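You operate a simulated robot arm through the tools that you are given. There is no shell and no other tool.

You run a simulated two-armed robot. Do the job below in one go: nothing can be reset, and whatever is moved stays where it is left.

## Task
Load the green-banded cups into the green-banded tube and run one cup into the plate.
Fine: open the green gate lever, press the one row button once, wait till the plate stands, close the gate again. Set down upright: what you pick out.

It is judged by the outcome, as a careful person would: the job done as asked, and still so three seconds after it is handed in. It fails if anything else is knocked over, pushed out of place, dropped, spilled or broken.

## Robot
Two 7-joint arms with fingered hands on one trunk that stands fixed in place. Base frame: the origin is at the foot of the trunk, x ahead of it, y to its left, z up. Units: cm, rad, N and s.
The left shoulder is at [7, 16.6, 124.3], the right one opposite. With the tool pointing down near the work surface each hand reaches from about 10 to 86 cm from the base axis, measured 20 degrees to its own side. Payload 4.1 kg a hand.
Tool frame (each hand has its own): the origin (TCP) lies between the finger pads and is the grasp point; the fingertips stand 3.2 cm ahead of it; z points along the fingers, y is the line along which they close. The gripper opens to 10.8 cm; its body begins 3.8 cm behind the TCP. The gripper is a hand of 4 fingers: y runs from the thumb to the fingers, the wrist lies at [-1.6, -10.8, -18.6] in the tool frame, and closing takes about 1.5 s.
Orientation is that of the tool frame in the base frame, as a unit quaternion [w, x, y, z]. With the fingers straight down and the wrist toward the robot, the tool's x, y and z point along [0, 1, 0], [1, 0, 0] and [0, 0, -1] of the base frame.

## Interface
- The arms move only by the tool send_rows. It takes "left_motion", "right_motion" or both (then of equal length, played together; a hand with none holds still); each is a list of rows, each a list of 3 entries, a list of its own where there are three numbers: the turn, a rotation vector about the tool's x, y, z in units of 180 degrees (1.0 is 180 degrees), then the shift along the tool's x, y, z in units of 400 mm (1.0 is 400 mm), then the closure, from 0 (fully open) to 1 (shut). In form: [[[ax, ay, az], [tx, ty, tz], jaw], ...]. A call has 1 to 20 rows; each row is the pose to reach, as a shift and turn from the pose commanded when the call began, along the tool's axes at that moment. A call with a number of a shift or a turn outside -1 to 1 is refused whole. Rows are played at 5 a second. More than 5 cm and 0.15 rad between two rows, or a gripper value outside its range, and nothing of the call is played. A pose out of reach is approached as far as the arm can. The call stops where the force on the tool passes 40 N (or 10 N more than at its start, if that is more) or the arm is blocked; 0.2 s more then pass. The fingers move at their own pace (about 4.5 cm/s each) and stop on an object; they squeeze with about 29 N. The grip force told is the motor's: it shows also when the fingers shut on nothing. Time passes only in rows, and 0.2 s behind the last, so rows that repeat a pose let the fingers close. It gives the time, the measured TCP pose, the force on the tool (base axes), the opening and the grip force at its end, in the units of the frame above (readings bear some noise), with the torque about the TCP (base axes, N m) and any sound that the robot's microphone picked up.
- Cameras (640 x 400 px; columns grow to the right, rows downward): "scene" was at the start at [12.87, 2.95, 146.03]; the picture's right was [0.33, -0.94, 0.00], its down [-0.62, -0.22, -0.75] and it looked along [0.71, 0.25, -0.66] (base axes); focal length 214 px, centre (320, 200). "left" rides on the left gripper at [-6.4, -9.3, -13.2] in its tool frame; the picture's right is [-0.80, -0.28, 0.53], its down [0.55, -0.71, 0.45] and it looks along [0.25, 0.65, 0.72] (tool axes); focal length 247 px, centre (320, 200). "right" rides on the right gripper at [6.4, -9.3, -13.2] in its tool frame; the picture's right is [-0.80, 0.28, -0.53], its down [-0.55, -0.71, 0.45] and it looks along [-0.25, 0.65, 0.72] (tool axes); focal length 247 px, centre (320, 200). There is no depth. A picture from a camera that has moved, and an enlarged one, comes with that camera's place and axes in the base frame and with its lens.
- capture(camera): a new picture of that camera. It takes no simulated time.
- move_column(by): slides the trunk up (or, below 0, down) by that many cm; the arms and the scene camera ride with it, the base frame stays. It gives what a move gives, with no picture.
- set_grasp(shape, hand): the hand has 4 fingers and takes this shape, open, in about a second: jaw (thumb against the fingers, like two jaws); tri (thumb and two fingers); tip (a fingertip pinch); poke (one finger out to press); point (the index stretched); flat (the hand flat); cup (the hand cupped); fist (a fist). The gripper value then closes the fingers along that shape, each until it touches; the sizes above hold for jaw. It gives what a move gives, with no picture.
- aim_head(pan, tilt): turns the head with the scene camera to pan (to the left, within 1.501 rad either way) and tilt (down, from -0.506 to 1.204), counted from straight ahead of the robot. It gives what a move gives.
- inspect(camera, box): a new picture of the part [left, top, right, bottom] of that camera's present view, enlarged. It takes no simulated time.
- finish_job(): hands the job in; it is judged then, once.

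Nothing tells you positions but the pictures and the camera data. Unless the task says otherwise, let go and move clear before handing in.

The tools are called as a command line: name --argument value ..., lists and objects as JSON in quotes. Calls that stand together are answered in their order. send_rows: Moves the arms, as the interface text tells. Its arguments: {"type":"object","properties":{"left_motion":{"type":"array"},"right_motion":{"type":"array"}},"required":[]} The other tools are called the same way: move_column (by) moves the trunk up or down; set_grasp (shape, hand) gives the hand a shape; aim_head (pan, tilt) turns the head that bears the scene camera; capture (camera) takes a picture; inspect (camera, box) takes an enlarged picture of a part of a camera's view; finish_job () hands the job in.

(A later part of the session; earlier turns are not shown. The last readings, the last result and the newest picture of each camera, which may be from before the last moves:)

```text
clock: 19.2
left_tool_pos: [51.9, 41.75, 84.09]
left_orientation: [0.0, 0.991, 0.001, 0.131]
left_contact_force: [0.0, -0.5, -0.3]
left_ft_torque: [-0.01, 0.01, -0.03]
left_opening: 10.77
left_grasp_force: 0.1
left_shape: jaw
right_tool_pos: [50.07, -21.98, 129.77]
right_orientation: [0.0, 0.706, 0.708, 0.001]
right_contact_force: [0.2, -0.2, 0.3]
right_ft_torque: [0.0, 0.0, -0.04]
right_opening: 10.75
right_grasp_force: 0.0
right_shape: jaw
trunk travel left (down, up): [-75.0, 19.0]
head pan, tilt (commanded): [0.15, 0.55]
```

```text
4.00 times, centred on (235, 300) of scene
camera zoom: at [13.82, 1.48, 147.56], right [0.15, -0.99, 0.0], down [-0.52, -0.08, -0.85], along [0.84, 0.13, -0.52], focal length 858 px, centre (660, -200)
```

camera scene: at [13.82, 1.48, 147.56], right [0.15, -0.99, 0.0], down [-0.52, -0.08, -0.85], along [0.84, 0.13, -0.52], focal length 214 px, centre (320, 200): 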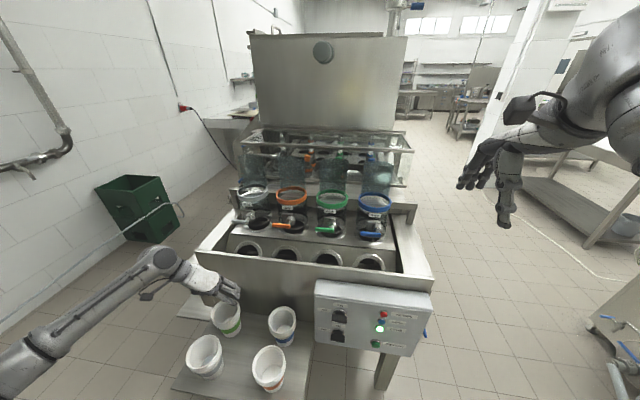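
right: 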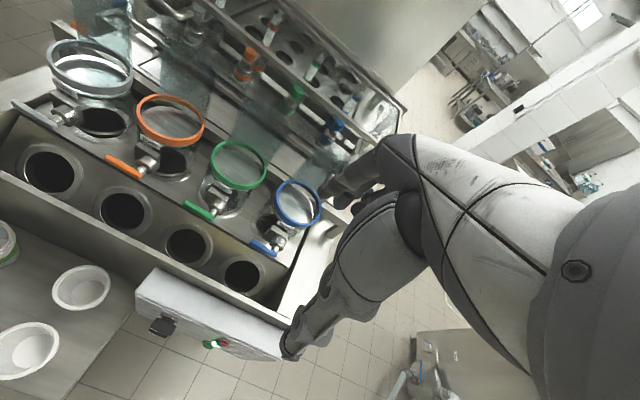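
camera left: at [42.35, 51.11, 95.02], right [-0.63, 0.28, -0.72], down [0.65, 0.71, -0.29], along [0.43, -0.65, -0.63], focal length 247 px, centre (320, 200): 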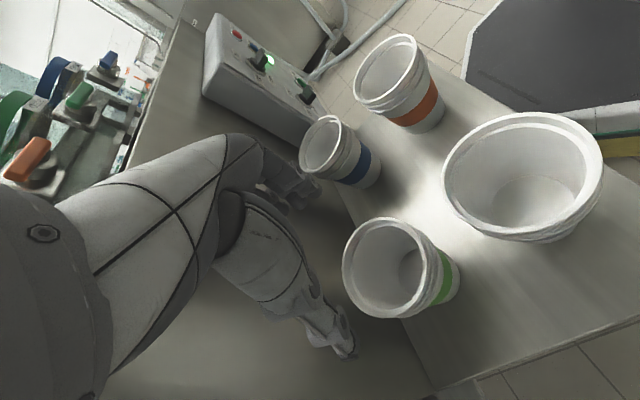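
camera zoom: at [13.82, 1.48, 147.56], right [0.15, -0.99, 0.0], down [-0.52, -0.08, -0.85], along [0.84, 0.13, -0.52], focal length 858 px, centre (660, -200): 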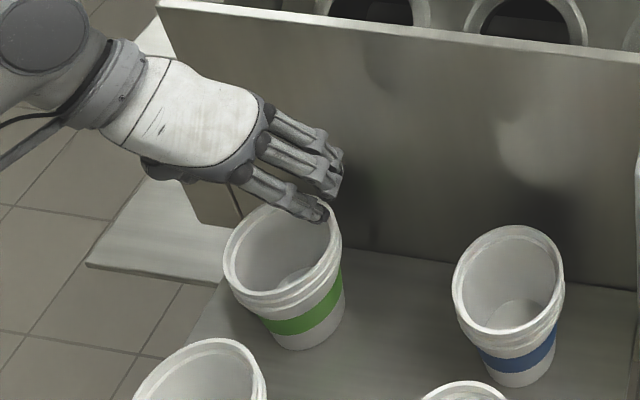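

Alignment confirms the stack at [52.85, 41.85, 73.3], and the hand's y already matches. I'll descend to just above the rim first.

send_rows --left_motion '[[[0, 0, 0], [-0.013, 0, 0.0483], 0], [[0, 0, 0], [-0.0259, 0, 0.0966], 0], [[0, 0, 0], [-0.0388, 0, 0.1449], 0], [[0, 0, 0], [-0.0505, 0, 0.1884], 0], [[0, 0, 0], [-0.0505, 0, 0.1884], 0]]'

inspect --camera "left" --box '[180, 120, 480, 380]'

inspect --camera "scene" --box '[180, 250, 290, 350]'

```text
clock: 20.4
left_tool_pos: [51.86, 41.84, 76.1]
left_orientation: [0.0, 0.992, 0.0, 0.13]
left_contact_force: [-1.2, 0.5, -1.0]
left_ft_torque: [-0.02, 0.0, 0.01]
left_opening: 10.74
left_grasp_force: 0.1
left_shape: jaw
right_tool_pos: [50.22, -21.98, 129.83]
right_orientation: [0.0, 0.706, 0.708, -0.001]
right_contact_force: [-0.4, -0.5, -0.5]
right_ft_torque: [0.0, 0.03, -0.02]
right_opening: 10.77
right_grasp_force: 0.0
right_shape: jaw
trunk travel left (down, up): [-75.0, 19.0]
head pan, tilt (commanded): [0.15, 0.55]
```

```text
1.54 times, centred on (330, 250) of left
camera zoom: at [42.29, 50.98, 87.19], right [-0.63, 0.28, -0.72], down [0.65, 0.71, -0.29], along [0.43, -0.65, -0.63], focal length 380 px, centre (305, 123)
```

zoom: 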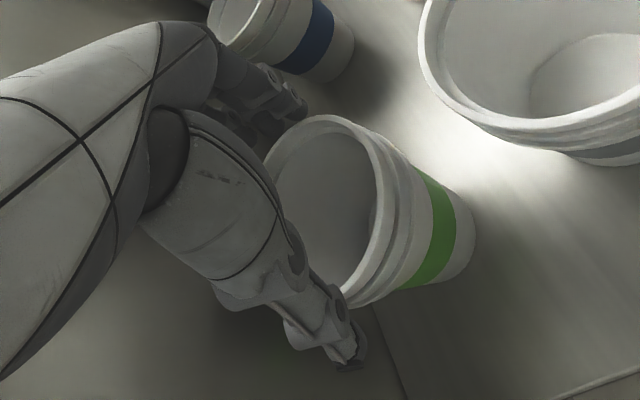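

```text
4.00 times, centred on (235, 300) of scene
camera zoom: at [13.8, 1.48, 147.56], right [0.15, -0.99, 0.0], down [-0.52, -0.08, -0.85], along [0.84, 0.13, -0.52], focal length 858 px, centre (660, -200)
```

zoom: 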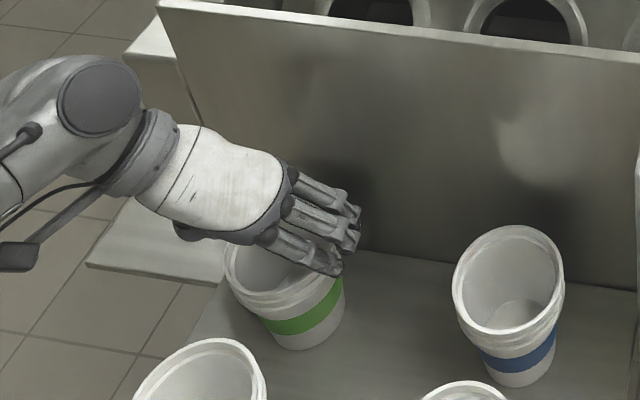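

The fingers straddle the rim with about 0.7 cm to spare on each side. Going down the last 4.3 cm.

send_rows --left_motion '[[[0, 0, 0], [-0.0056, 0, 0.0208], 0], [[0, 0, 0], [-0.0111, 0, 0.0415], 0], [[0, 0, 0], [-0.0167, 0, 0.0623], 0], [[0, 0, 0], [-0.0222, 0, 0.083], 0], [[0, 0, 0], [-0.0278, 0, 0.1038], 0], [[0, 0, 0], [-0.0278, 0, 0.1038], 0]]'

inspect --camera "left" --box '[180, 120, 480, 380]'

inspect --camera "scene" --box '[180, 250, 290, 350]'

```text
clock: 21.8
left_tool_pos: [51.83, 41.67, 71.89]
left_orientation: [0.0, 0.991, 0.0, 0.13]
left_contact_force: [-0.9, 0.7, -0.2]
left_ft_torque: [0.0, 0.04, -0.04]
left_opening: 10.81
left_grasp_force: 0.0
left_shape: jaw
right_tool_pos: [50.23, -21.84, 129.66]
right_orientation: [0.0, 0.706, 0.708, 0.001]
right_contact_force: [-0.5, -1.0, 0.4]
right_ft_torque: [-0.04, -0.01, -0.01]
right_opening: 10.74
right_grasp_force: 0.1
right_shape: jaw
trunk travel left (down, up): [-75.0, 19.0]
head pan, tilt (commanded): [0.15, 0.55]
```

```text
1.54 times, centred on (330, 250) of left
camera zoom: at [42.27, 50.89, 82.86], right [-0.63, 0.28, -0.72], down [0.65, 0.71, -0.29], along [0.43, -0.65, -0.63], focal length 380 px, centre (305, 123)
```

zoom: 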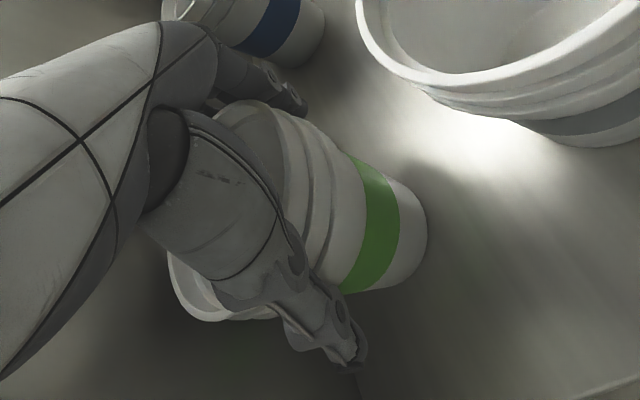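

```text
4.00 times, centred on (235, 300) of scene
camera zoom: at [13.8, 1.47, 147.56], right [0.15, -0.99, 0.0], down [-0.52, -0.08, -0.85], along [0.84, 0.13, -0.52], focal length 858 px, centre (660, -200)
```

zoom: 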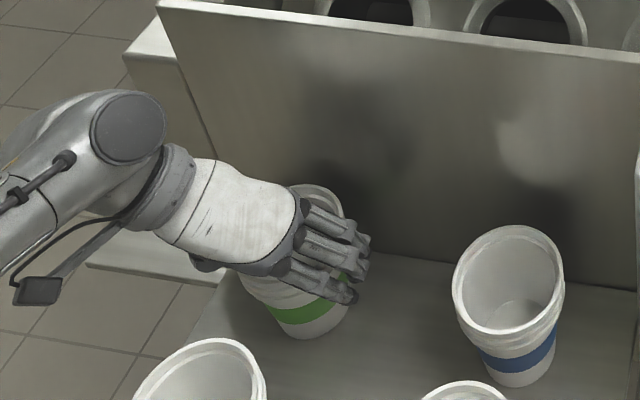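

No contact force is shown, but I want to be sure the stack has not shifted before closing. I'll look more closely.

inspect --camera "scene" --box '[205, 285, 275, 345]'

capture --camera "left"

```text
6.67 times, centred on (240, 315) of scene
camera zoom: at [13.8, 1.47, 147.56], right [0.15, -0.99, 0.0], down [-0.52, -0.08, -0.85], along [0.84, 0.13, -0.52], focal length 1430 px, centre (853, -567)
```

zoom: 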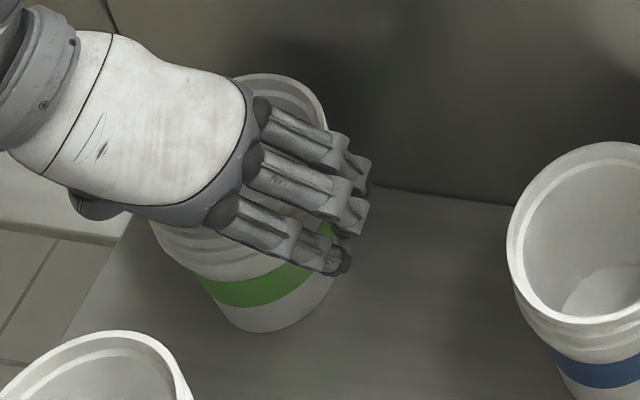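

```text
taken
camera left: at [42.27, 50.89, 82.86], right [-0.63, 0.28, -0.72], down [0.65, 0.71, -0.29], along [0.43, -0.65, -0.63], focal length 247 px, centre (320, 200)
```

left: 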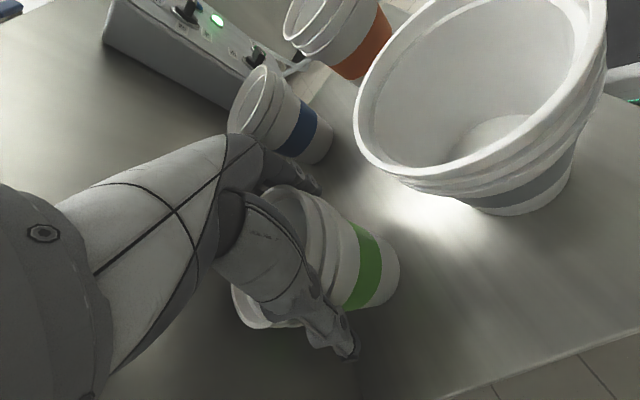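

The stack slid about 1 cm away from me during the descent, still upright; probably the thumb base brushed the rim. I'll look at where the hand touches it.

inspect --camera "left" --box '[200, 150, 420, 370]'

inspect --camera "right" --box '[0, 150, 200, 400]'

```text
1.82 times, centred on (310, 260) of left
camera zoom: at [42.27, 50.89, 82.86], right [-0.63, 0.28, -0.72], down [0.65, 0.71, -0.29], along [0.43, -0.65, -0.63], focal length 449 px, centre (338, 91)
```

zoom: 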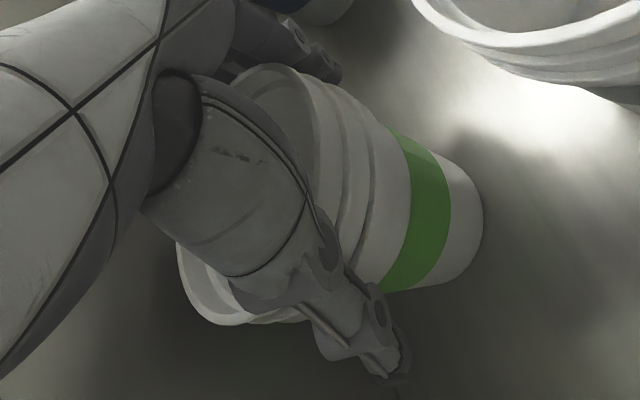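

```text
1.60 times, centred on (100, 275) of right
camera zoom: at [40.96, -15.37, 142.81], right [0.28, -0.8, 0.53], down [-0.71, -0.55, -0.45], along [0.65, -0.25, -0.72], focal length 395 px, centre (672, 80)
```

zoom: 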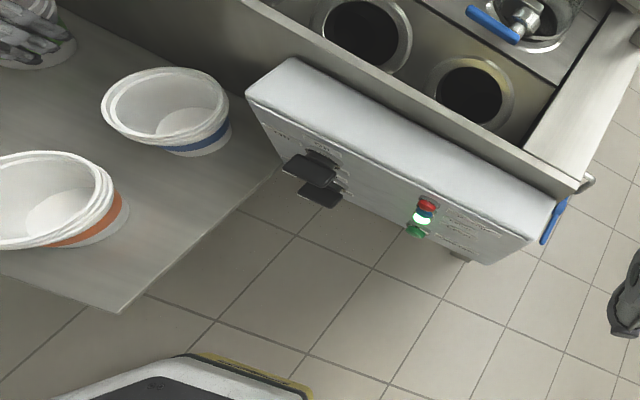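

I'll raise the hand 1 cm and move it 1.2 cm forward to recentre the fingers on the stack, then check whether the stack stays still.

send_rows --left_motion '[[[0, 0, 0], [0.0033, 0, -0.0121], 0], [[0, 0, 0], [0.0065, 0, -0.0242], 0], [[0, 0, 0], [0.016, 0, -0.0216], 0], [[0, 0, 0], [0.026, 0, -0.019], 0], [[0, 0, 0], [0.0355, 0, -0.0164], 0], [[0, 0, 0], [0.0355, 0, -0.0164], 0]]'

inspect --camera "scene" --box '[205, 285, 275, 345]'

inspect --camera "left" --box '[200, 150, 420, 370]'

```text
clock: 23.2
left_tool_pos: [53.21, 41.72, 72.83]
left_orientation: [0.0, 0.991, 0.0, 0.131]
left_contact_force: [0.3, 0.4, -0.1]
left_ft_torque: [-0.02, 0.02, -0.01]
left_opening: 10.77
left_grasp_force: 0.1
left_shape: jaw
right_tool_pos: [50.33, -21.9, 129.72]
right_orientation: [-0.001, 0.706, 0.708, 0.0]
right_contact_force: [0.7, 0.4, -0.8]
right_ft_torque: [0.02, 0.0, 0.02]
right_opening: 10.75
right_grasp_force: 0.1
right_shape: jaw
trunk travel left (down, up): [-75.0, 19.0]
head pan, tilt (commanded): [0.15, 0.55]
```

```text
6.67 times, centred on (240, 315) of scene
camera zoom: at [13.83, 1.49, 147.56], right [0.15, -0.99, 0.0], down [-0.52, -0.08, -0.85], along [0.84, 0.13, -0.52], focal length 1430 px, centre (853, -567)
```

zoom: 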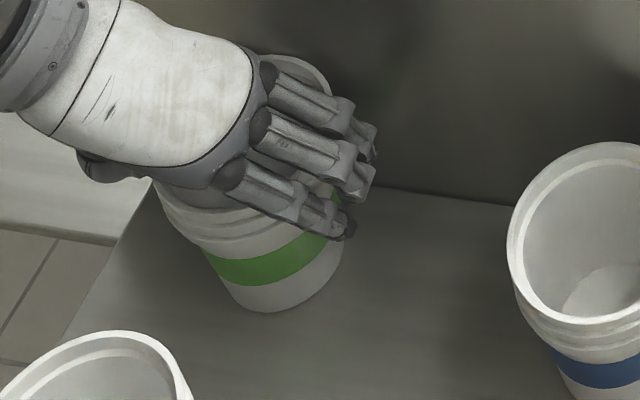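

```text
1.82 times, centred on (310, 260) of left
camera zoom: at [43.6, 51.0, 83.89], right [-0.63, 0.28, -0.72], down [0.65, 0.71, -0.29], along [0.43, -0.65, -0.63], focal length 449 px, centre (338, 91)
```

zoom: 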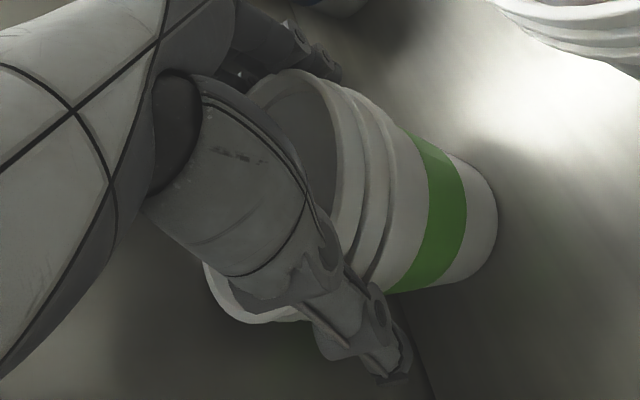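

The open thumb slopes inward behind the tip, so the 9.4 cm rim can't pass deeper between the fingers. That wedging slid the stack to about [55, 41.3].

I'll back straight up and switch plans. With the hand pointing straight down and the wrist toward me, I can pinch the front wall of all the nested cups, fingers inside and thumb outside. That also suits the tube with its rear guide.

send_rows --left_motion '[[[0, 0, 0], [0.0065, 0, -0.0242], 0], [[0, 0, 0], [0.013, 0, -0.0483], 0], [[0, 0, 0], [0.026, 0, -0.0966], 0], [[0, 0, 0], [0.043, 0, -0.161], 0], [[0, 0, 0], [0.06, 0, -0.225], 0], [[0, 0, 0], [0.077, 0, -0.289], 0], [[0, 0, 0], [0.094, 0, -0.353], 0], [[0, 0, 0], [0.111, 0, -0.415], 0], [[0, 0, 0], [0.124, 0, -0.464], 0], [[0, 0, 0], [0.124, 0, -0.464], 0]]'

send_rows --left_motion '[[[0.0055, -0.0055, -0.0414], [-0.006, 0, -0.001], 0], [[0.0109, -0.0109, -0.0828], [-0.012, 0, -0.003], 0], [[0.0164, -0.0164, -0.1243], [-0.018, 0, -0.004], 0], [[0.0218, -0.0218, -0.1657], [-0.023, 0.001, -0.006], 0], [[0.0273, -0.0273, -0.2071], [-0.029, 0.002, -0.008], 0], [[0.0327, -0.0327, -0.2485], [-0.035, 0.003, -0.009], 0], [[0.0382, -0.0382, -0.2899], [-0.041, 0.004, -0.011], 0], [[0.0436, -0.0436, -0.3313], [-0.047, 0.005, -0.012], 0], [[0.0491, -0.0491, -0.3728], [-0.053, 0.006, -0.014], 0], [[0.0545, -0.0545, -0.4142], [-0.058, 0.008, -0.016], 0], [[0.06, -0.06, -0.4556], [-0.064, 0.009, -0.017], 0], [[0.0654, -0.0654, -0.497], [-0.07, 0.01, -0.019], 0], [[0.0654, -0.0654, -0.497], [-0.07, 0.01, -0.019], 0]]'

capture --camera "left"

capture --camera "scene"

```text
clock: 25.4
left_tool_pos: [53.12, 41.56, 92.07]
left_orientation: [0.0, 0.991, 0.001, 0.131]
left_contact_force: [-0.2, -0.5, 0.1]
left_ft_torque: [0.0, 0.03, 0.0]
left_opening: 10.78
left_grasp_force: 0.1
left_shape: jaw
right_tool_pos: [50.31, -21.86, 129.63]
right_orientation: [0.0, 0.707, 0.708, -0.001]
right_contact_force: [-0.1, 0.4, 0.5]
right_ft_torque: [-0.01, 0.02, -0.01]
right_opening: 10.76
right_grasp_force: 0.1
right_shape: jaw
trunk travel left (down, up): [-75.0, 19.0]
head pan, tilt (commanded): [0.15, 0.55]
```

```text
clock: 28.2
left_tool_pos: [50.32, 41.4, 92.14]
left_orientation: [0.0, 0.705, 0.709, 0.0]
left_contact_force: [0.5, -0.5, -0.2]
left_ft_torque: [-0.01, 0.02, 0.0]
left_opening: 10.78
left_grasp_force: 0.0
left_shape: jaw
right_tool_pos: [50.34, -21.82, 129.78]
right_orientation: [0.0, 0.706, 0.708, 0.0]
right_contact_force: [0.2, 1.1, 0.0]
right_ft_torque: [-0.01, -0.01, -0.02]
right_opening: 10.73
right_grasp_force: 0.0
right_shape: jaw
trunk travel left (down, up): [-75.0, 19.0]
head pan, tilt (commanded): [0.15, 0.55]
```

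```text
taken
camera left: at [41.11, 34.81, 105.28], right [-0.28, -0.8, -0.53], down [-0.71, 0.55, -0.45], along [0.65, 0.25, -0.72], focal length 247 px, centre (320, 200)
```

left: 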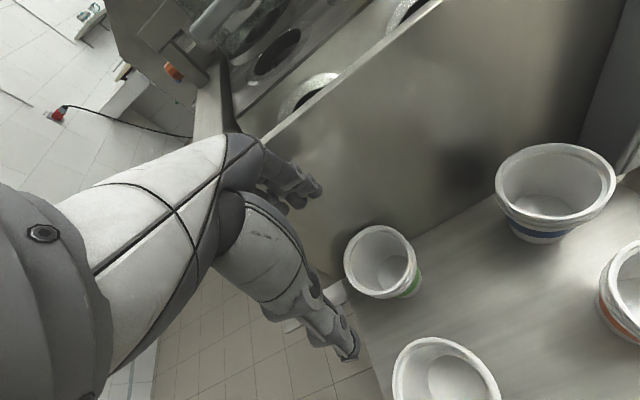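

```text
taken
camera scene: at [13.82, 1.5, 147.56], right [0.15, -0.99, 0.0], down [-0.52, -0.08, -0.85], along [0.84, 0.13, -0.52], focal length 214 px, centre (320, 200)
```

scene: 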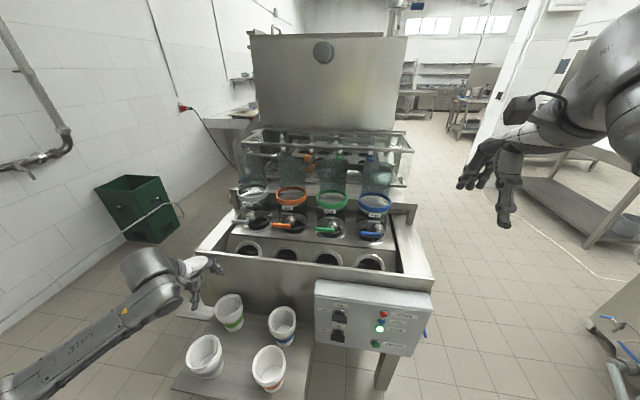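

All stacks still stand upright. I'll measure the green stack's new position from this view.

inspect --camera "left" --box '[310, 200, 470, 320]'

inspect --camera "scene" --box '[195, 280, 265, 340]'

inspect --camera "left" --box '[180, 120, 380, 380]'

```text
3.33 times, centred on (390, 260) of left
camera zoom: at [41.11, 34.81, 105.28], right [-0.28, -0.8, -0.53], down [-0.71, 0.55, -0.45], along [0.65, 0.25, -0.72], focal length 823 px, centre (87, 0)
```

zoom: 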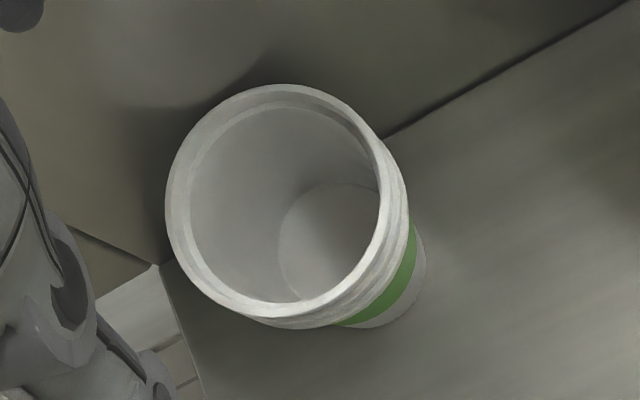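

```text
6.67 times, centred on (230, 310) of scene
camera zoom: at [13.82, 1.5, 147.56], right [0.15, -0.99, 0.0], down [-0.52, -0.08, -0.85], along [0.84, 0.13, -0.52], focal length 1430 px, centre (920, -533)
```

zoom: 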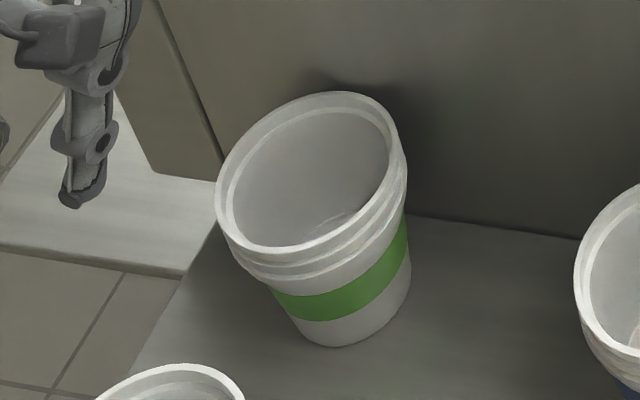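

```text
1.54 times, centred on (280, 250) of left
camera zoom: at [41.11, 34.81, 105.28], right [-0.28, -0.8, -0.53], down [-0.71, 0.55, -0.45], along [0.65, 0.25, -0.72], focal length 380 px, centre (382, 123)
```

zoom: 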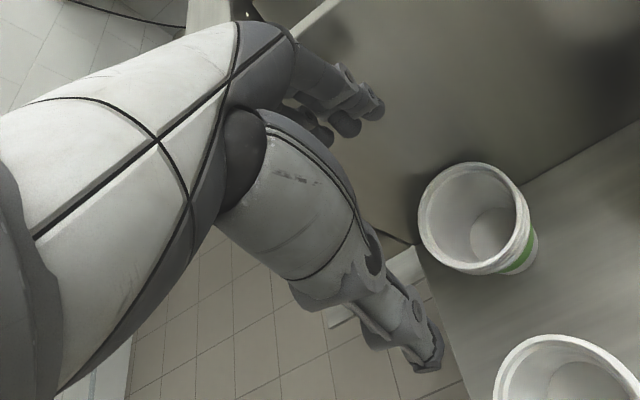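

The stack is now at about [54.95, 41.6], rim z 73.3, with its front wall at x≈50.4. I'll partly close the hand in place to check how fingers and thumb line up before lowering them over the front wall.

send_rows --left_motion '[[[0, 0, 0], [0.003, -0.002, 0], 0.3], [[0, 0, 0], [0.006, -0.003, 0.02], 0.6], [[0, 0, 0], [0.006, -0.003, 0.06], 0.6], [[0, 0, 0], [0.006, -0.003, 0.1], 0.6], [[0, 0, 0], [0.006, -0.003, 0.14], 0.6], [[0, 0, 0], [0.006, -0.003, 0.18], 0.6], [[0, 0, 0], [0.006, -0.003, 0.2], 0.6], [[0, 0, 0], [0.006, -0.003, 0.2], 0.6], [[0, 0, 0], [0.006, -0.003, 0.2], 0.6]]'

capture --camera "left"

inspect --camera "scene" --box '[180, 250, 280, 350]'

```text
clock: 30.2
left_tool_pos: [50.14, 41.57, 84.09]
left_orientation: [0.0, 0.706, 0.708, 0.0]
left_contact_force: [-0.1, 0.1, 0.5]
left_ft_torque: [-0.01, 0.01, -0.01]
left_opening: 4.36
left_grasp_force: 0.1
left_shape: jaw
right_tool_pos: [50.22, -21.9, 129.79]
right_orientation: [0.0, 0.707, 0.707, 0.0]
right_contact_force: [0.2, -0.3, 0.6]
right_ft_torque: [0.01, -0.03, -0.01]
right_opening: 10.75
right_grasp_force: 0.1
right_shape: jaw
trunk travel left (down, up): [-75.0, 19.0]
head pan, tilt (commanded): [0.15, 0.55]
```

```text
taken
camera left: at [40.9, 35.19, 97.29], right [-0.28, -0.8, -0.53], down [-0.71, 0.55, -0.45], along [0.65, 0.25, -0.72], focal length 247 px, centre (320, 200)
```

left: 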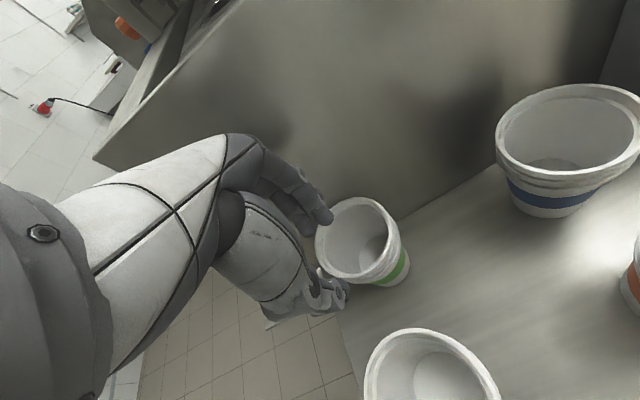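

```text
4.00 times, centred on (230, 300) of scene
camera zoom: at [13.82, 1.48, 147.56], right [0.15, -0.99, 0.0], down [-0.52, -0.08, -0.85], along [0.84, 0.13, -0.52], focal length 858 px, centre (680, -200)
```

zoom: 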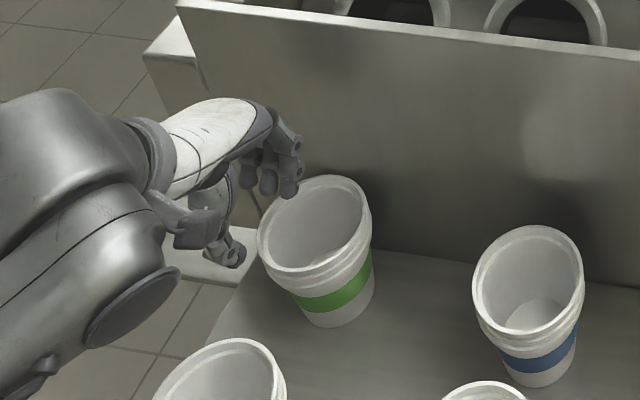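

The partly closed hand looks well shaped for the pinch. Before lowering I'll check the forearm and elbow clearance in the full scene.

capture --camera "scene"

inspect --camera "left" --box '[230, 150, 430, 320]'

inspect --camera "scene" --box '[210, 270, 260, 320]'

```text
taken
camera scene: at [13.82, 1.48, 147.56], right [0.15, -0.99, 0.0], down [-0.52, -0.08, -0.85], along [0.84, 0.13, -0.52], focal length 214 px, centre (320, 200)
```

scene: 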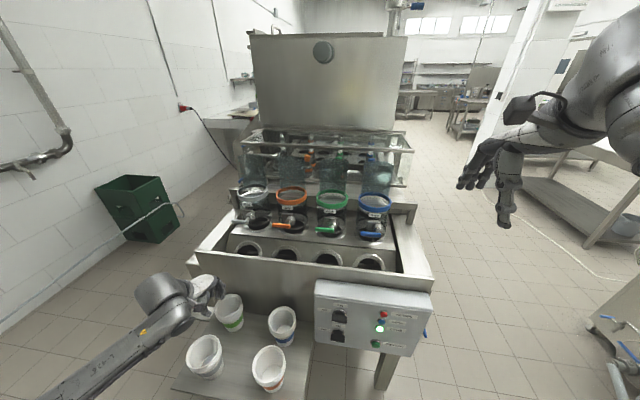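

```text
2.35 times, centred on (330, 235) of left
camera zoom: at [40.9, 35.19, 97.29], right [-0.28, -0.8, -0.53], down [-0.71, 0.55, -0.45], along [0.65, 0.25, -0.72], focal length 581 px, centre (296, 118)
```

zoom: 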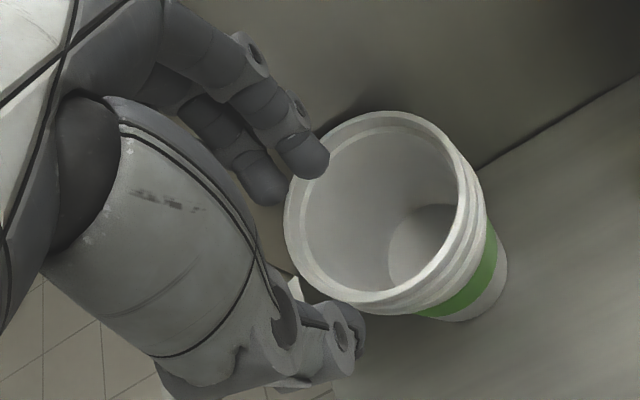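

```text
8.00 times, centred on (235, 295) of scene
camera zoom: at [13.82, 1.48, 147.56], right [0.15, -0.99, 0.0], down [-0.52, -0.08, -0.85], along [0.84, 0.13, -0.52], focal length 1716 px, centre (1000, -560)
```

zoom: 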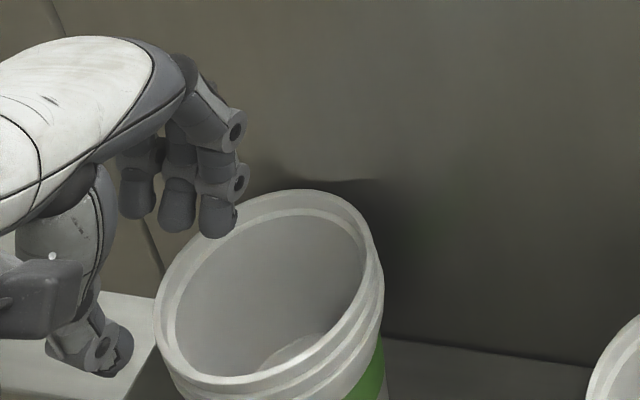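

Clearance looks fine. The finger group sits about 1.3 cm to tool +x with the thumb at about +0.3, so I'll shift y to 40.8 to centre the pinch on the stack, then lower until the tips are just above the rim and check.

send_rows --left_motion '[[[0, 0, 0], [-0.01, 0.001, 0.02], 0.6], [[0, 0, 0], [-0.021, 0.002, 0.06], 0.6], [[0, 0, 0], [-0.021, 0.002, 0.1], 0.6], [[0, 0, 0], [-0.021, 0.002, 0.14], 0.6], [[0, 0, 0], [-0.021, 0.002, 0.175], 0.6], [[0, 0, 0], [-0.021, 0.002, 0.175], 0.6]]'

capture --camera "left"

inspect --camera "scene" --box '[195, 280, 265, 340]'

```text
clock: 31.6
left_tool_pos: [50.44, 40.66, 77.39]
left_orientation: [0.002, 0.707, 0.707, 0.003]
left_contact_force: [0.7, 1.5, 20.6]
left_ft_torque: [-0.14, -0.63, 0.04]
left_opening: 4.41
left_grasp_force: 0.0
left_shape: jaw
right_tool_pos: [50.04, -21.99, 129.78]
right_orientation: [0.0, 0.706, 0.708, 0.001]
right_contact_force: [0.6, 0.1, -0.3]
right_ft_torque: [0.05, -0.03, 0.01]
right_opening: 10.77
right_grasp_force: 0.0
right_shape: jaw
trunk travel left (down, up): [-75.0, 19.0]
head pan, tilt (commanded): [0.15, 0.55]
```

```text
taken
camera left: at [41.06, 34.23, 90.42], right [-0.28, -0.8, -0.54], down [-0.7, 0.55, -0.45], along [0.65, 0.25, -0.71], focal length 247 px, centre (320, 200)
```

left: 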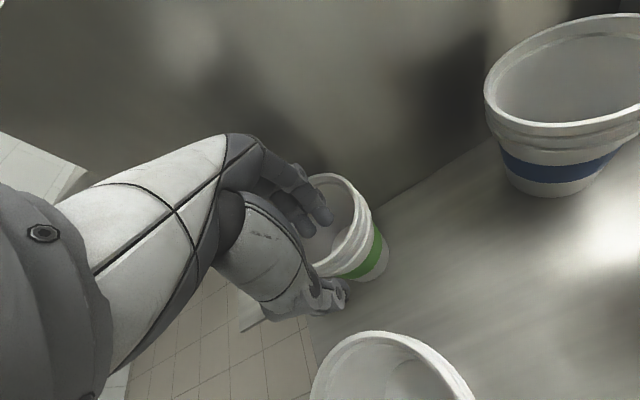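

```text
6.67 times, centred on (230, 310) of scene
camera zoom: at [13.62, 1.33, 147.61], right [0.15, -0.99, 0.0], down [-0.52, -0.08, -0.85], along [0.84, 0.13, -0.52], focal length 1430 px, centre (920, -533)
```

zoom: 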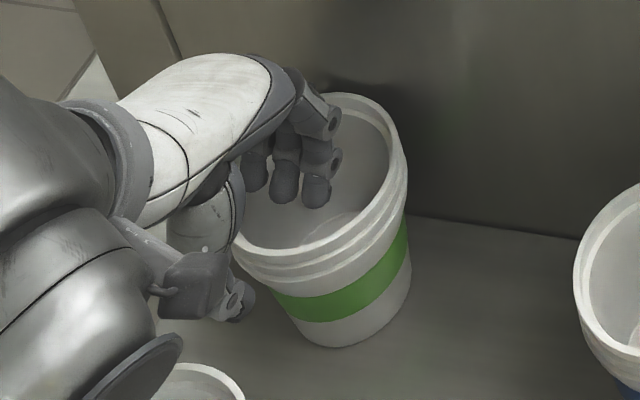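

The fingertip met something solid at rim height inside the cup mouth: about 20 N upward, located under the finger. So the stack behaves as one solid piece and can't be pinched by its wall.

I'll back off, return to the earlier side-closing orientation, and grip the rims nearer the fingertips, where the gap is wide enough.

send_rows --left_motion '[[[0, 0, 0], [0, 0, -0.03], 0.6], [[0, 0, 0], [0, 0, -0.08], 0.6], [[0, 0, 0], [0, 0, -0.16], 0.6], [[0, 0, 0], [0, 0, -0.24], 0.6], [[0, 0, 0], [0, 0, -0.325], 0.6], [[0, 0, 0], [0, 0, -0.325], 0.6]]'

send_rows --left_motion '[[[-0.0055, 0.0055, 0.0414], [0.002, 0.008, 0], 0.5], [[-0.0109, 0.0109, 0.0828], [0.004, 0.015, 0], 0.4], [[-0.0164, 0.0164, 0.1243], [0.005, 0.023, 0], 0.3], [[-0.0218, 0.0218, 0.1657], [0.007, 0.031, 0.01], 0.2], [[-0.0273, 0.0273, 0.2071], [0.009, 0.038, 0.015], 0.1], [[-0.0327, 0.0327, 0.2485], [0.011, 0.046, 0.02], 0], [[-0.0382, 0.0382, 0.2899], [0.012, 0.054, 0.025], 0], [[-0.0436, 0.0436, 0.3313], [0.014, 0.061, 0.03], 0], [[-0.0491, 0.0491, 0.3728], [0.016, 0.069, 0.035], 0], [[-0.0545, 0.0545, 0.4142], [0.017, 0.077, 0.04], 0], [[-0.06, 0.06, 0.4556], [0.019, 0.084, 0.045], 0], [[-0.0654, 0.0654, 0.497], [0.0205, 0.0918, 0.0525], 0], [[-0.0654, 0.0654, 0.497], [0.0205, 0.0918, 0.0525], 0]]'

capture --camera "left"

inspect --camera "scene" --box '[180, 250, 290, 350]'

```text
clock: 33.0
left_tool_pos: [50.14, 40.75, 90.1]
left_orientation: [0.0, 0.706, 0.708, 0.0]
left_contact_force: [-0.2, -0.2, -0.4]
left_ft_torque: [0.0, -0.01, -0.01]
left_opening: 4.34
left_grasp_force: 0.1
left_shape: jaw
right_tool_pos: [50.31, -21.92, 129.64]
right_orientation: [0.0, 0.706, 0.708, 0.0]
right_contact_force: [-0.1, 0.3, 0.5]
right_ft_torque: [-0.01, 0.01, 0.01]
right_opening: 10.78
right_grasp_force: 0.1
right_shape: jaw
trunk travel left (down, up): [-75.0, 19.0]
head pan, tilt (commanded): [0.15, 0.55]
```

```text
clock: 35.8
left_tool_pos: [53.9, 41.54, 88.0]
left_orientation: [0.0, 0.992, 0.0, 0.13]
left_contact_force: [-0.2, 1.4, -0.7]
left_ft_torque: [0.01, 0.02, 0.01]
left_opening: 10.76
left_grasp_force: 0.1
left_shape: jaw
right_tool_pos: [50.14, -21.84, 129.72]
right_orientation: [0.001, 0.707, 0.708, -0.001]
right_contact_force: [-0.1, -0.3, -0.6]
right_ft_torque: [0.02, -0.01, -0.02]
right_opening: 10.73
right_grasp_force: 0.2
right_shape: jaw
trunk travel left (down, up): [-75.0, 19.0]
head pan, tilt (commanded): [0.15, 0.55]
```

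```text
taken
camera left: at [44.29, 50.85, 99.02], right [-0.63, 0.28, -0.72], down [0.65, 0.71, -0.29], along [0.43, -0.65, -0.63], focal length 247 px, centre (320, 200)
```

left: 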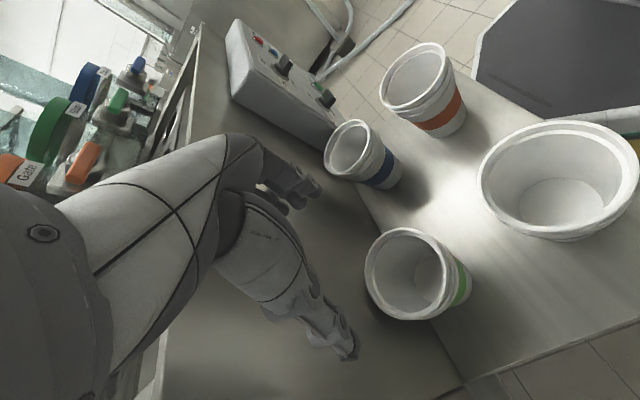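

```text
4.00 times, centred on (235, 300) of scene
camera zoom: at [13.79, 1.49, 147.56], right [0.15, -0.99, 0.0], down [-0.52, -0.08, -0.85], along [0.84, 0.13, -0.52], focal length 858 px, centre (660, -200)
```

zoom: 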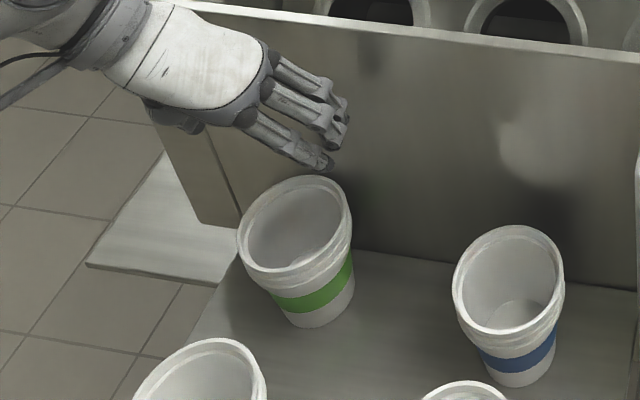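

The hand is back in the side-closing orientation, 14 cm above the rim. I'll verify alignment with a zoom.

inspect --camera "left" --box '[320, 200, 500, 350]'

```text
2.67 times, centred on (410, 275) of left
camera zoom: at [44.29, 50.85, 99.02], right [-0.63, 0.28, -0.72], down [0.65, 0.71, -0.29], along [0.43, -0.65, -0.63], focal length 659 px, centre (80, 0)
```

zoom: 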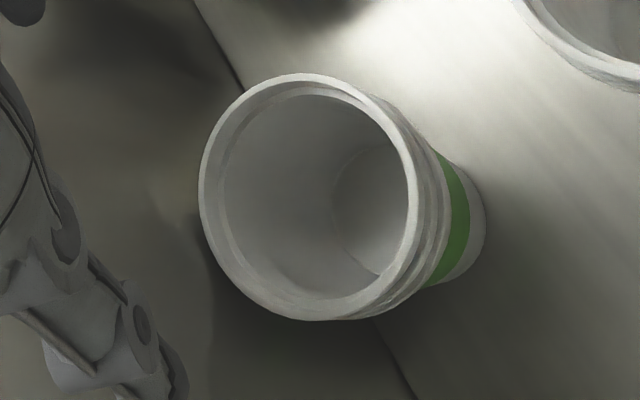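

Alignment is good, with the stack at [55.0, 41.75]. I'm lowering until the fingertips reach about 2 cm below the rim top, where the finger gap is still wide enough.

send_rows --left_motion '[[[0, 0, 0], [-0.0155, -0.0025, 0.06], 0], [[0, 0, 0], [-0.0315, -0.005, 0.12], 0], [[0, 0, 0], [-0.0472, -0.005, 0.18], 0], [[0, 0, 0], [-0.06, -0.005, 0.23], 0], [[0, 0, 0], [-0.0675, -0.005, 0.258], 0], [[0, 0, 0], [-0.074, -0.005, 0.283], 0], [[0, 0, 0], [-0.08, -0.005, 0.306], 0], [[0, 0, 0], [-0.0855, -0.005, 0.3265], 0], [[0, 0, 0], [-0.0855, -0.005, 0.3265], 0]]'

capture --camera "left"

inspect --camera "scene" --box '[195, 280, 265, 340]'

```text
clock: 37.8
left_tool_pos: [53.79, 41.62, 74.51]
left_orientation: [0.0, 0.992, 0.001, 0.13]
left_contact_force: [-0.5, 0.0, 0.7]
left_ft_torque: [-0.01, 0.02, 0.0]
left_opening: 10.77
left_grasp_force: 0.1
left_shape: jaw
right_tool_pos: [50.29, -21.91, 129.84]
right_orientation: [-0.001, 0.707, 0.707, 0.0]
right_contact_force: [-0.4, -0.3, 0.2]
right_ft_torque: [0.04, 0.03, -0.01]
right_opening: 10.74
right_grasp_force: 0.0
right_shape: jaw
trunk travel left (down, up): [-75.0, 19.0]
head pan, tilt (commanded): [0.15, 0.55]
```

```text
taken
camera left: at [44.23, 50.91, 85.58], right [-0.63, 0.28, -0.72], down [0.65, 0.71, -0.29], along [0.43, -0.65, -0.63], focal length 247 px, centre (320, 200)
```

left: 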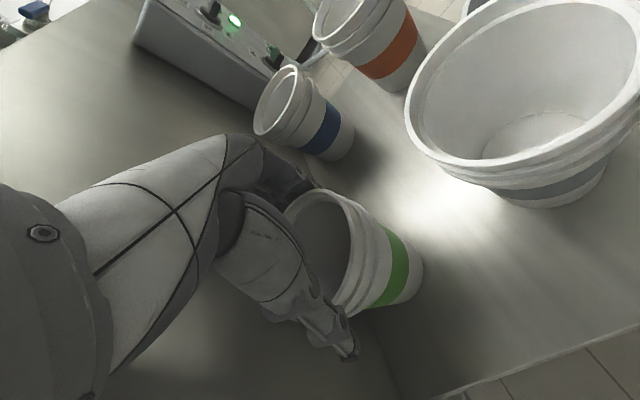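

```text
6.67 times, centred on (230, 310) of scene
camera zoom: at [13.83, 1.48, 147.56], right [0.15, -0.99, 0.0], down [-0.52, -0.08, -0.85], along [0.84, 0.13, -0.52], focal length 1430 px, centre (920, -533)
```

zoom: 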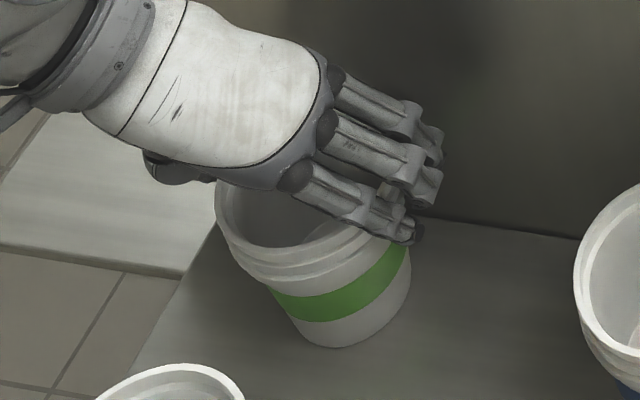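

The stack hasn't moved and there's no contact force. I'm closing the fingers now.

send_rows --left_motion '[[[0, 0, 0], [0, 0, 0], 0.05], [[0, 0, 0], [0, 0, 0], 0.1], [[0, 0, 0], [0, 0, 0], 0.15], [[0, 0, 0], [0, 0, 0], 0.2], [[0, 0, 0], [0, 0, 0], 0.25], [[0, 0, 0], [0, 0, 0], 0.3], [[0, 0, 0], [0, 0, 0], 0.35], [[0, 0, 0], [0, 0, 0], 0.35], [[0, 0, 0], [0, 0, 0], 0.35], [[0, 0, 0], [0, 0, 0], 0.35]]'

capture --camera "left"

inspect --camera "scene" --box '[195, 280, 265, 340]'

```text
clock: 40.0
left_tool_pos: [53.79, 41.68, 74.64]
left_orientation: [-0.001, 0.991, 0.001, 0.131]
left_contact_force: [0.1, 0.6, 0.0]
left_ft_torque: [-0.03, 0.01, -0.02]
left_opening: 8.57
left_grasp_force: 29.5
left_shape: jaw
right_tool_pos: [50.2, -21.88, 129.79]
right_orientation: [-0.001, 0.706, 0.708, 0.001]
right_contact_force: [0.2, 0.3, 0.6]
right_ft_torque: [-0.01, 0.01, 0.01]
right_opening: 10.78
right_grasp_force: 0.0
right_shape: jaw
trunk travel left (down, up): [-75.0, 19.0]
head pan, tilt (commanded): [0.15, 0.55]
```

```text
taken
camera left: at [44.23, 50.91, 85.59], right [-0.63, 0.28, -0.72], down [0.65, 0.71, -0.29], along [0.43, -0.65, -0.63], focal length 247 px, centre (320, 200)
```

left: 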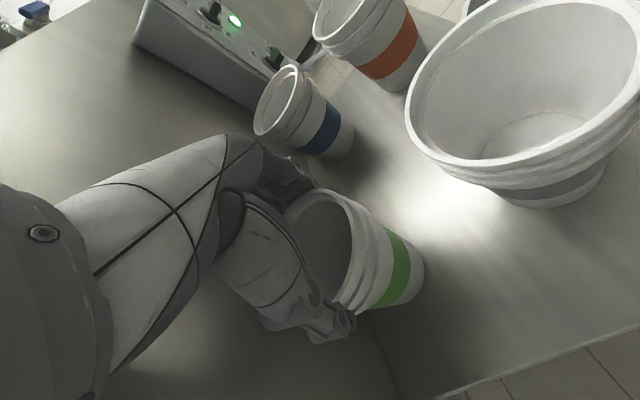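

```text
6.67 times, centred on (230, 310) of scene
camera zoom: at [13.83, 1.49, 147.56], right [0.15, -0.99, 0.0], down [-0.52, -0.08, -0.85], along [0.84, 0.13, -0.52], focal length 1430 px, centre (920, -533)
```

zoom: 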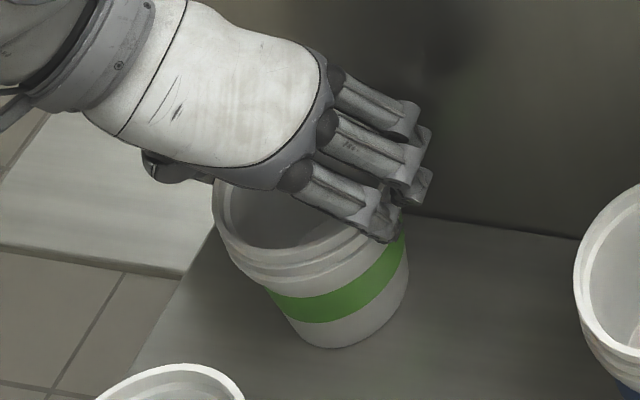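

Gripped: opening 8.6 cm with 29.5 N. I'll lift 2 cm slowly and check that the whole stack comes with it.

send_rows --left_motion '[[[0, 0, 0], [0.0032, 0, -0.0121], 0.35], [[0, 0, 0], [0.0065, 0, -0.0242], 0.35], [[0, 0, 0], [0.0097, 0, -0.0362], 0.35], [[0, 0, 0], [0.013, 0, -0.0483], 0.35], [[0, 0, 0], [0.013, 0, -0.0483], 0.35], [[0, 0, 0], [0.013, 0, -0.0483], 0.35]]'

capture --camera "left"

inspect --camera "scene" --box '[195, 280, 265, 340]'

```text
clock: 41.4
left_tool_pos: [53.9, 41.79, 76.56]
left_orientation: [-0.001, 0.991, 0.001, 0.131]
left_contact_force: [-0.8, -0.8, -1.4]
left_ft_torque: [-0.02, -0.01, -0.02]
left_opening: 8.54
left_grasp_force: 29.2
left_shape: jaw
right_tool_pos: [50.19, -21.86, 129.74]
right_orientation: [0.0, 0.706, 0.708, 0.0]
right_contact_force: [0.1, -0.1, 0.1]
right_ft_torque: [0.01, -0.02, 0.05]
right_opening: 10.74
right_grasp_force: 0.1
right_shape: jaw
trunk travel left (down, up): [-75.0, 19.0]
head pan, tilt (commanded): [0.15, 0.55]
```

```text
taken
camera left: at [44.37, 50.97, 87.53], right [-0.63, 0.28, -0.72], down [0.65, 0.71, -0.29], along [0.43, -0.65, -0.63], focal length 247 px, centre (320, 200)
```

left: 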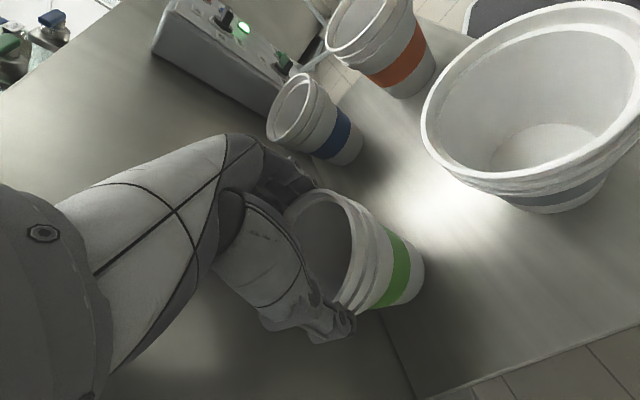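

```text
6.67 times, centred on (230, 310) of scene
camera zoom: at [13.83, 1.49, 147.56], right [0.15, -0.99, 0.0], down [-0.52, -0.08, -0.85], along [0.84, 0.13, -0.52], focal length 1430 px, centre (920, -533)
```

zoom: 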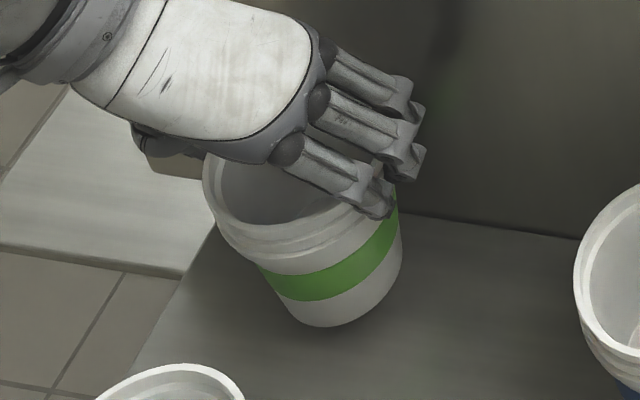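

The whole stack, including the green-banded bottom cup, rises with the hand. I'll lift it clear, easing slightly away from the machine wall, then raise the trunk.

send_rows --left_motion '[[[0, 0, 0], [-0.0128, 0, -0.0293], 0.35], [[0, 0, 0], [-0.0257, 0, -0.0587], 0.35], [[0, 0, 0], [-0.0377, 0, -0.1007], 0.35], [[0, 0, 0], [-0.0211, 0, -0.1625], 0.35], [[0, 0, 0], [-0.0047, 0, -0.2239], 0.35], [[0, 0, 0], [0.0121, 0, -0.2867], 0.35], [[0, 0, 0], [0.029, 0, -0.3494], 0.35], [[0, 0, 0], [0.0452, 0, -0.4098], 0.35], [[0, 0, 0], [0.062, 0, -0.4726], 0.35], [[0, 0, 0], [0.0782, 0, -0.533], 0.35], [[0, 0, 0], [0.095, 0, -0.5958], 0.35], [[0, 0, 0], [0.095, 0, -0.5958], 0.35]]'

move_column --by 14

capture --camera "scene"

capture --camera "left"

```text
clock: 44.0
left_tool_pos: [51.56, 41.89, 100.47]
left_orientation: [0.0, 0.991, 0.001, 0.131]
left_contact_force: [-0.4, -0.8, -0.3]
left_ft_torque: [0.01, -0.03, -0.03]
left_opening: 8.54
left_grasp_force: 29.5
left_shape: jaw
right_tool_pos: [50.27, -21.76, 129.76]
right_orientation: [0.0, 0.707, 0.708, 0.0]
right_contact_force: [0.0, -0.3, 0.4]
right_ft_torque: [-0.03, 0.02, 0.01]
right_opening: 10.76
right_grasp_force: 0.0
right_shape: jaw
trunk travel left (down, up): [-75.0, 19.0]
head pan, tilt (commanded): [0.15, 0.55]
```

```text
clock: 45.6
left_tool_pos: [51.54, 41.9, 114.45]
left_orientation: [0.0, 0.991, 0.001, 0.131]
left_contact_force: [0.6, 0.1, -0.6]
left_ft_torque: [-0.04, -0.01, -0.01]
left_opening: 8.56
left_grasp_force: 28.7
left_shape: jaw
right_tool_pos: [50.18, -21.85, 143.74]
right_orientation: [-0.001, 0.706, 0.708, 0.0]
right_contact_force: [0.0, -0.2, 0.1]
right_ft_torque: [0.03, 0.01, 0.0]
right_opening: 10.76
right_grasp_force: 0.2
right_shape: jaw
trunk travel left (down, up): [-89.0, 5.0]
head pan, tilt (commanded): [0.15, 0.55]
```

```text
taken
camera scene: at [13.85, 1.49, 161.55], right [0.15, -0.99, 0.0], down [-0.52, -0.08, -0.85], along [0.84, 0.13, -0.52], focal length 214 px, centre (320, 200)
```

scene: 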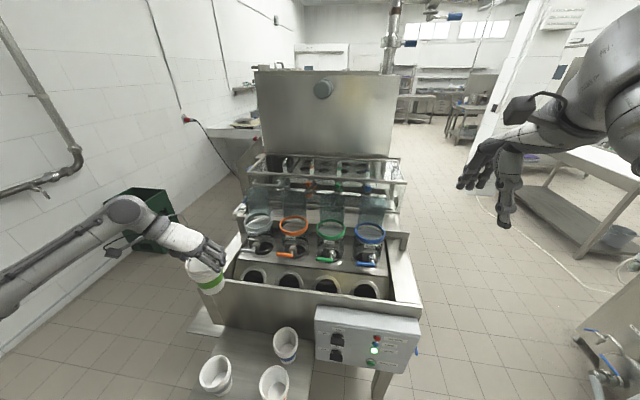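

```text
taken
camera left: at [41.95, 51.15, 125.51], right [-0.63, 0.28, -0.72], down [0.65, 0.71, -0.29], along [0.43, -0.65, -0.63], focal length 247 px, centre (320, 200)
```

left: 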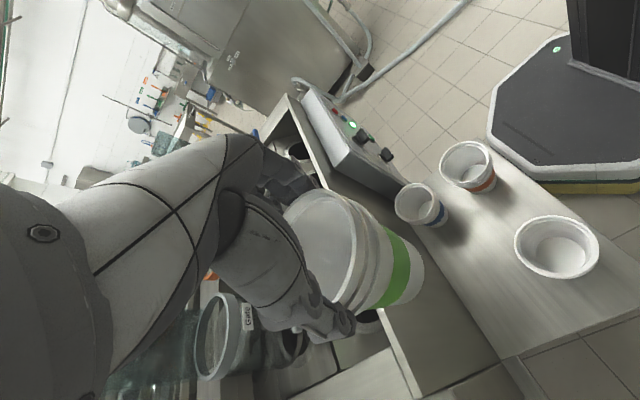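

The hold is secure and the other stacks are undisturbed. I'll measure how the stack sits in the hand so I can centre it over the tube.

inspect --camera "left" --box '[240, 150, 460, 350]'

inspect --camera "scene" --box '[160, 200, 260, 310]'

inspect --camera "right" --box '[0, 100, 200, 400]'

```text
2.00 times, centred on (350, 250) of left
camera zoom: at [41.95, 51.15, 125.51], right [-0.63, 0.28, -0.72], down [0.65, 0.71, -0.29], along [0.43, -0.65, -0.63], focal length 494 px, centre (260, 100)
```

zoom: 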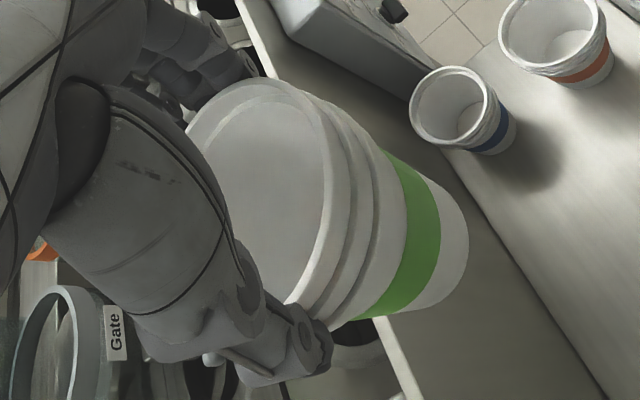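

```text
3.64 times, centred on (210, 255) of scene
camera zoom: at [13.85, 1.49, 161.55], right [0.15, -0.99, 0.0], down [-0.52, -0.08, -0.85], along [0.84, 0.13, -0.52], focal length 780 px, centre (720, 0)
```

zoom: 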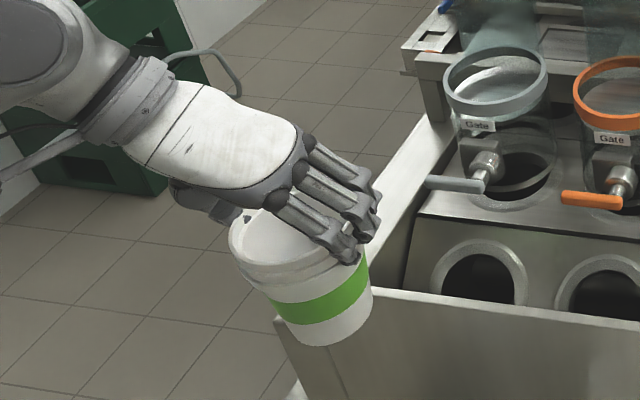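

```text
1.33 times, centred on (100, 250) of right
camera zoom: at [41.0, -15.34, 156.8], right [0.28, -0.8, 0.53], down [-0.71, -0.55, -0.45], along [0.65, -0.25, -0.72], focal length 329 px, centre (613, 133)
```

zoom: 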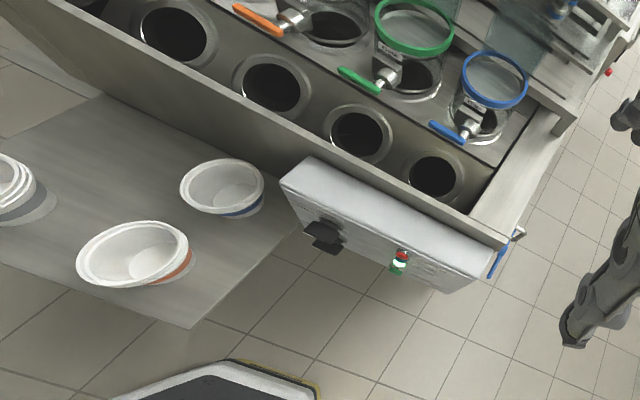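

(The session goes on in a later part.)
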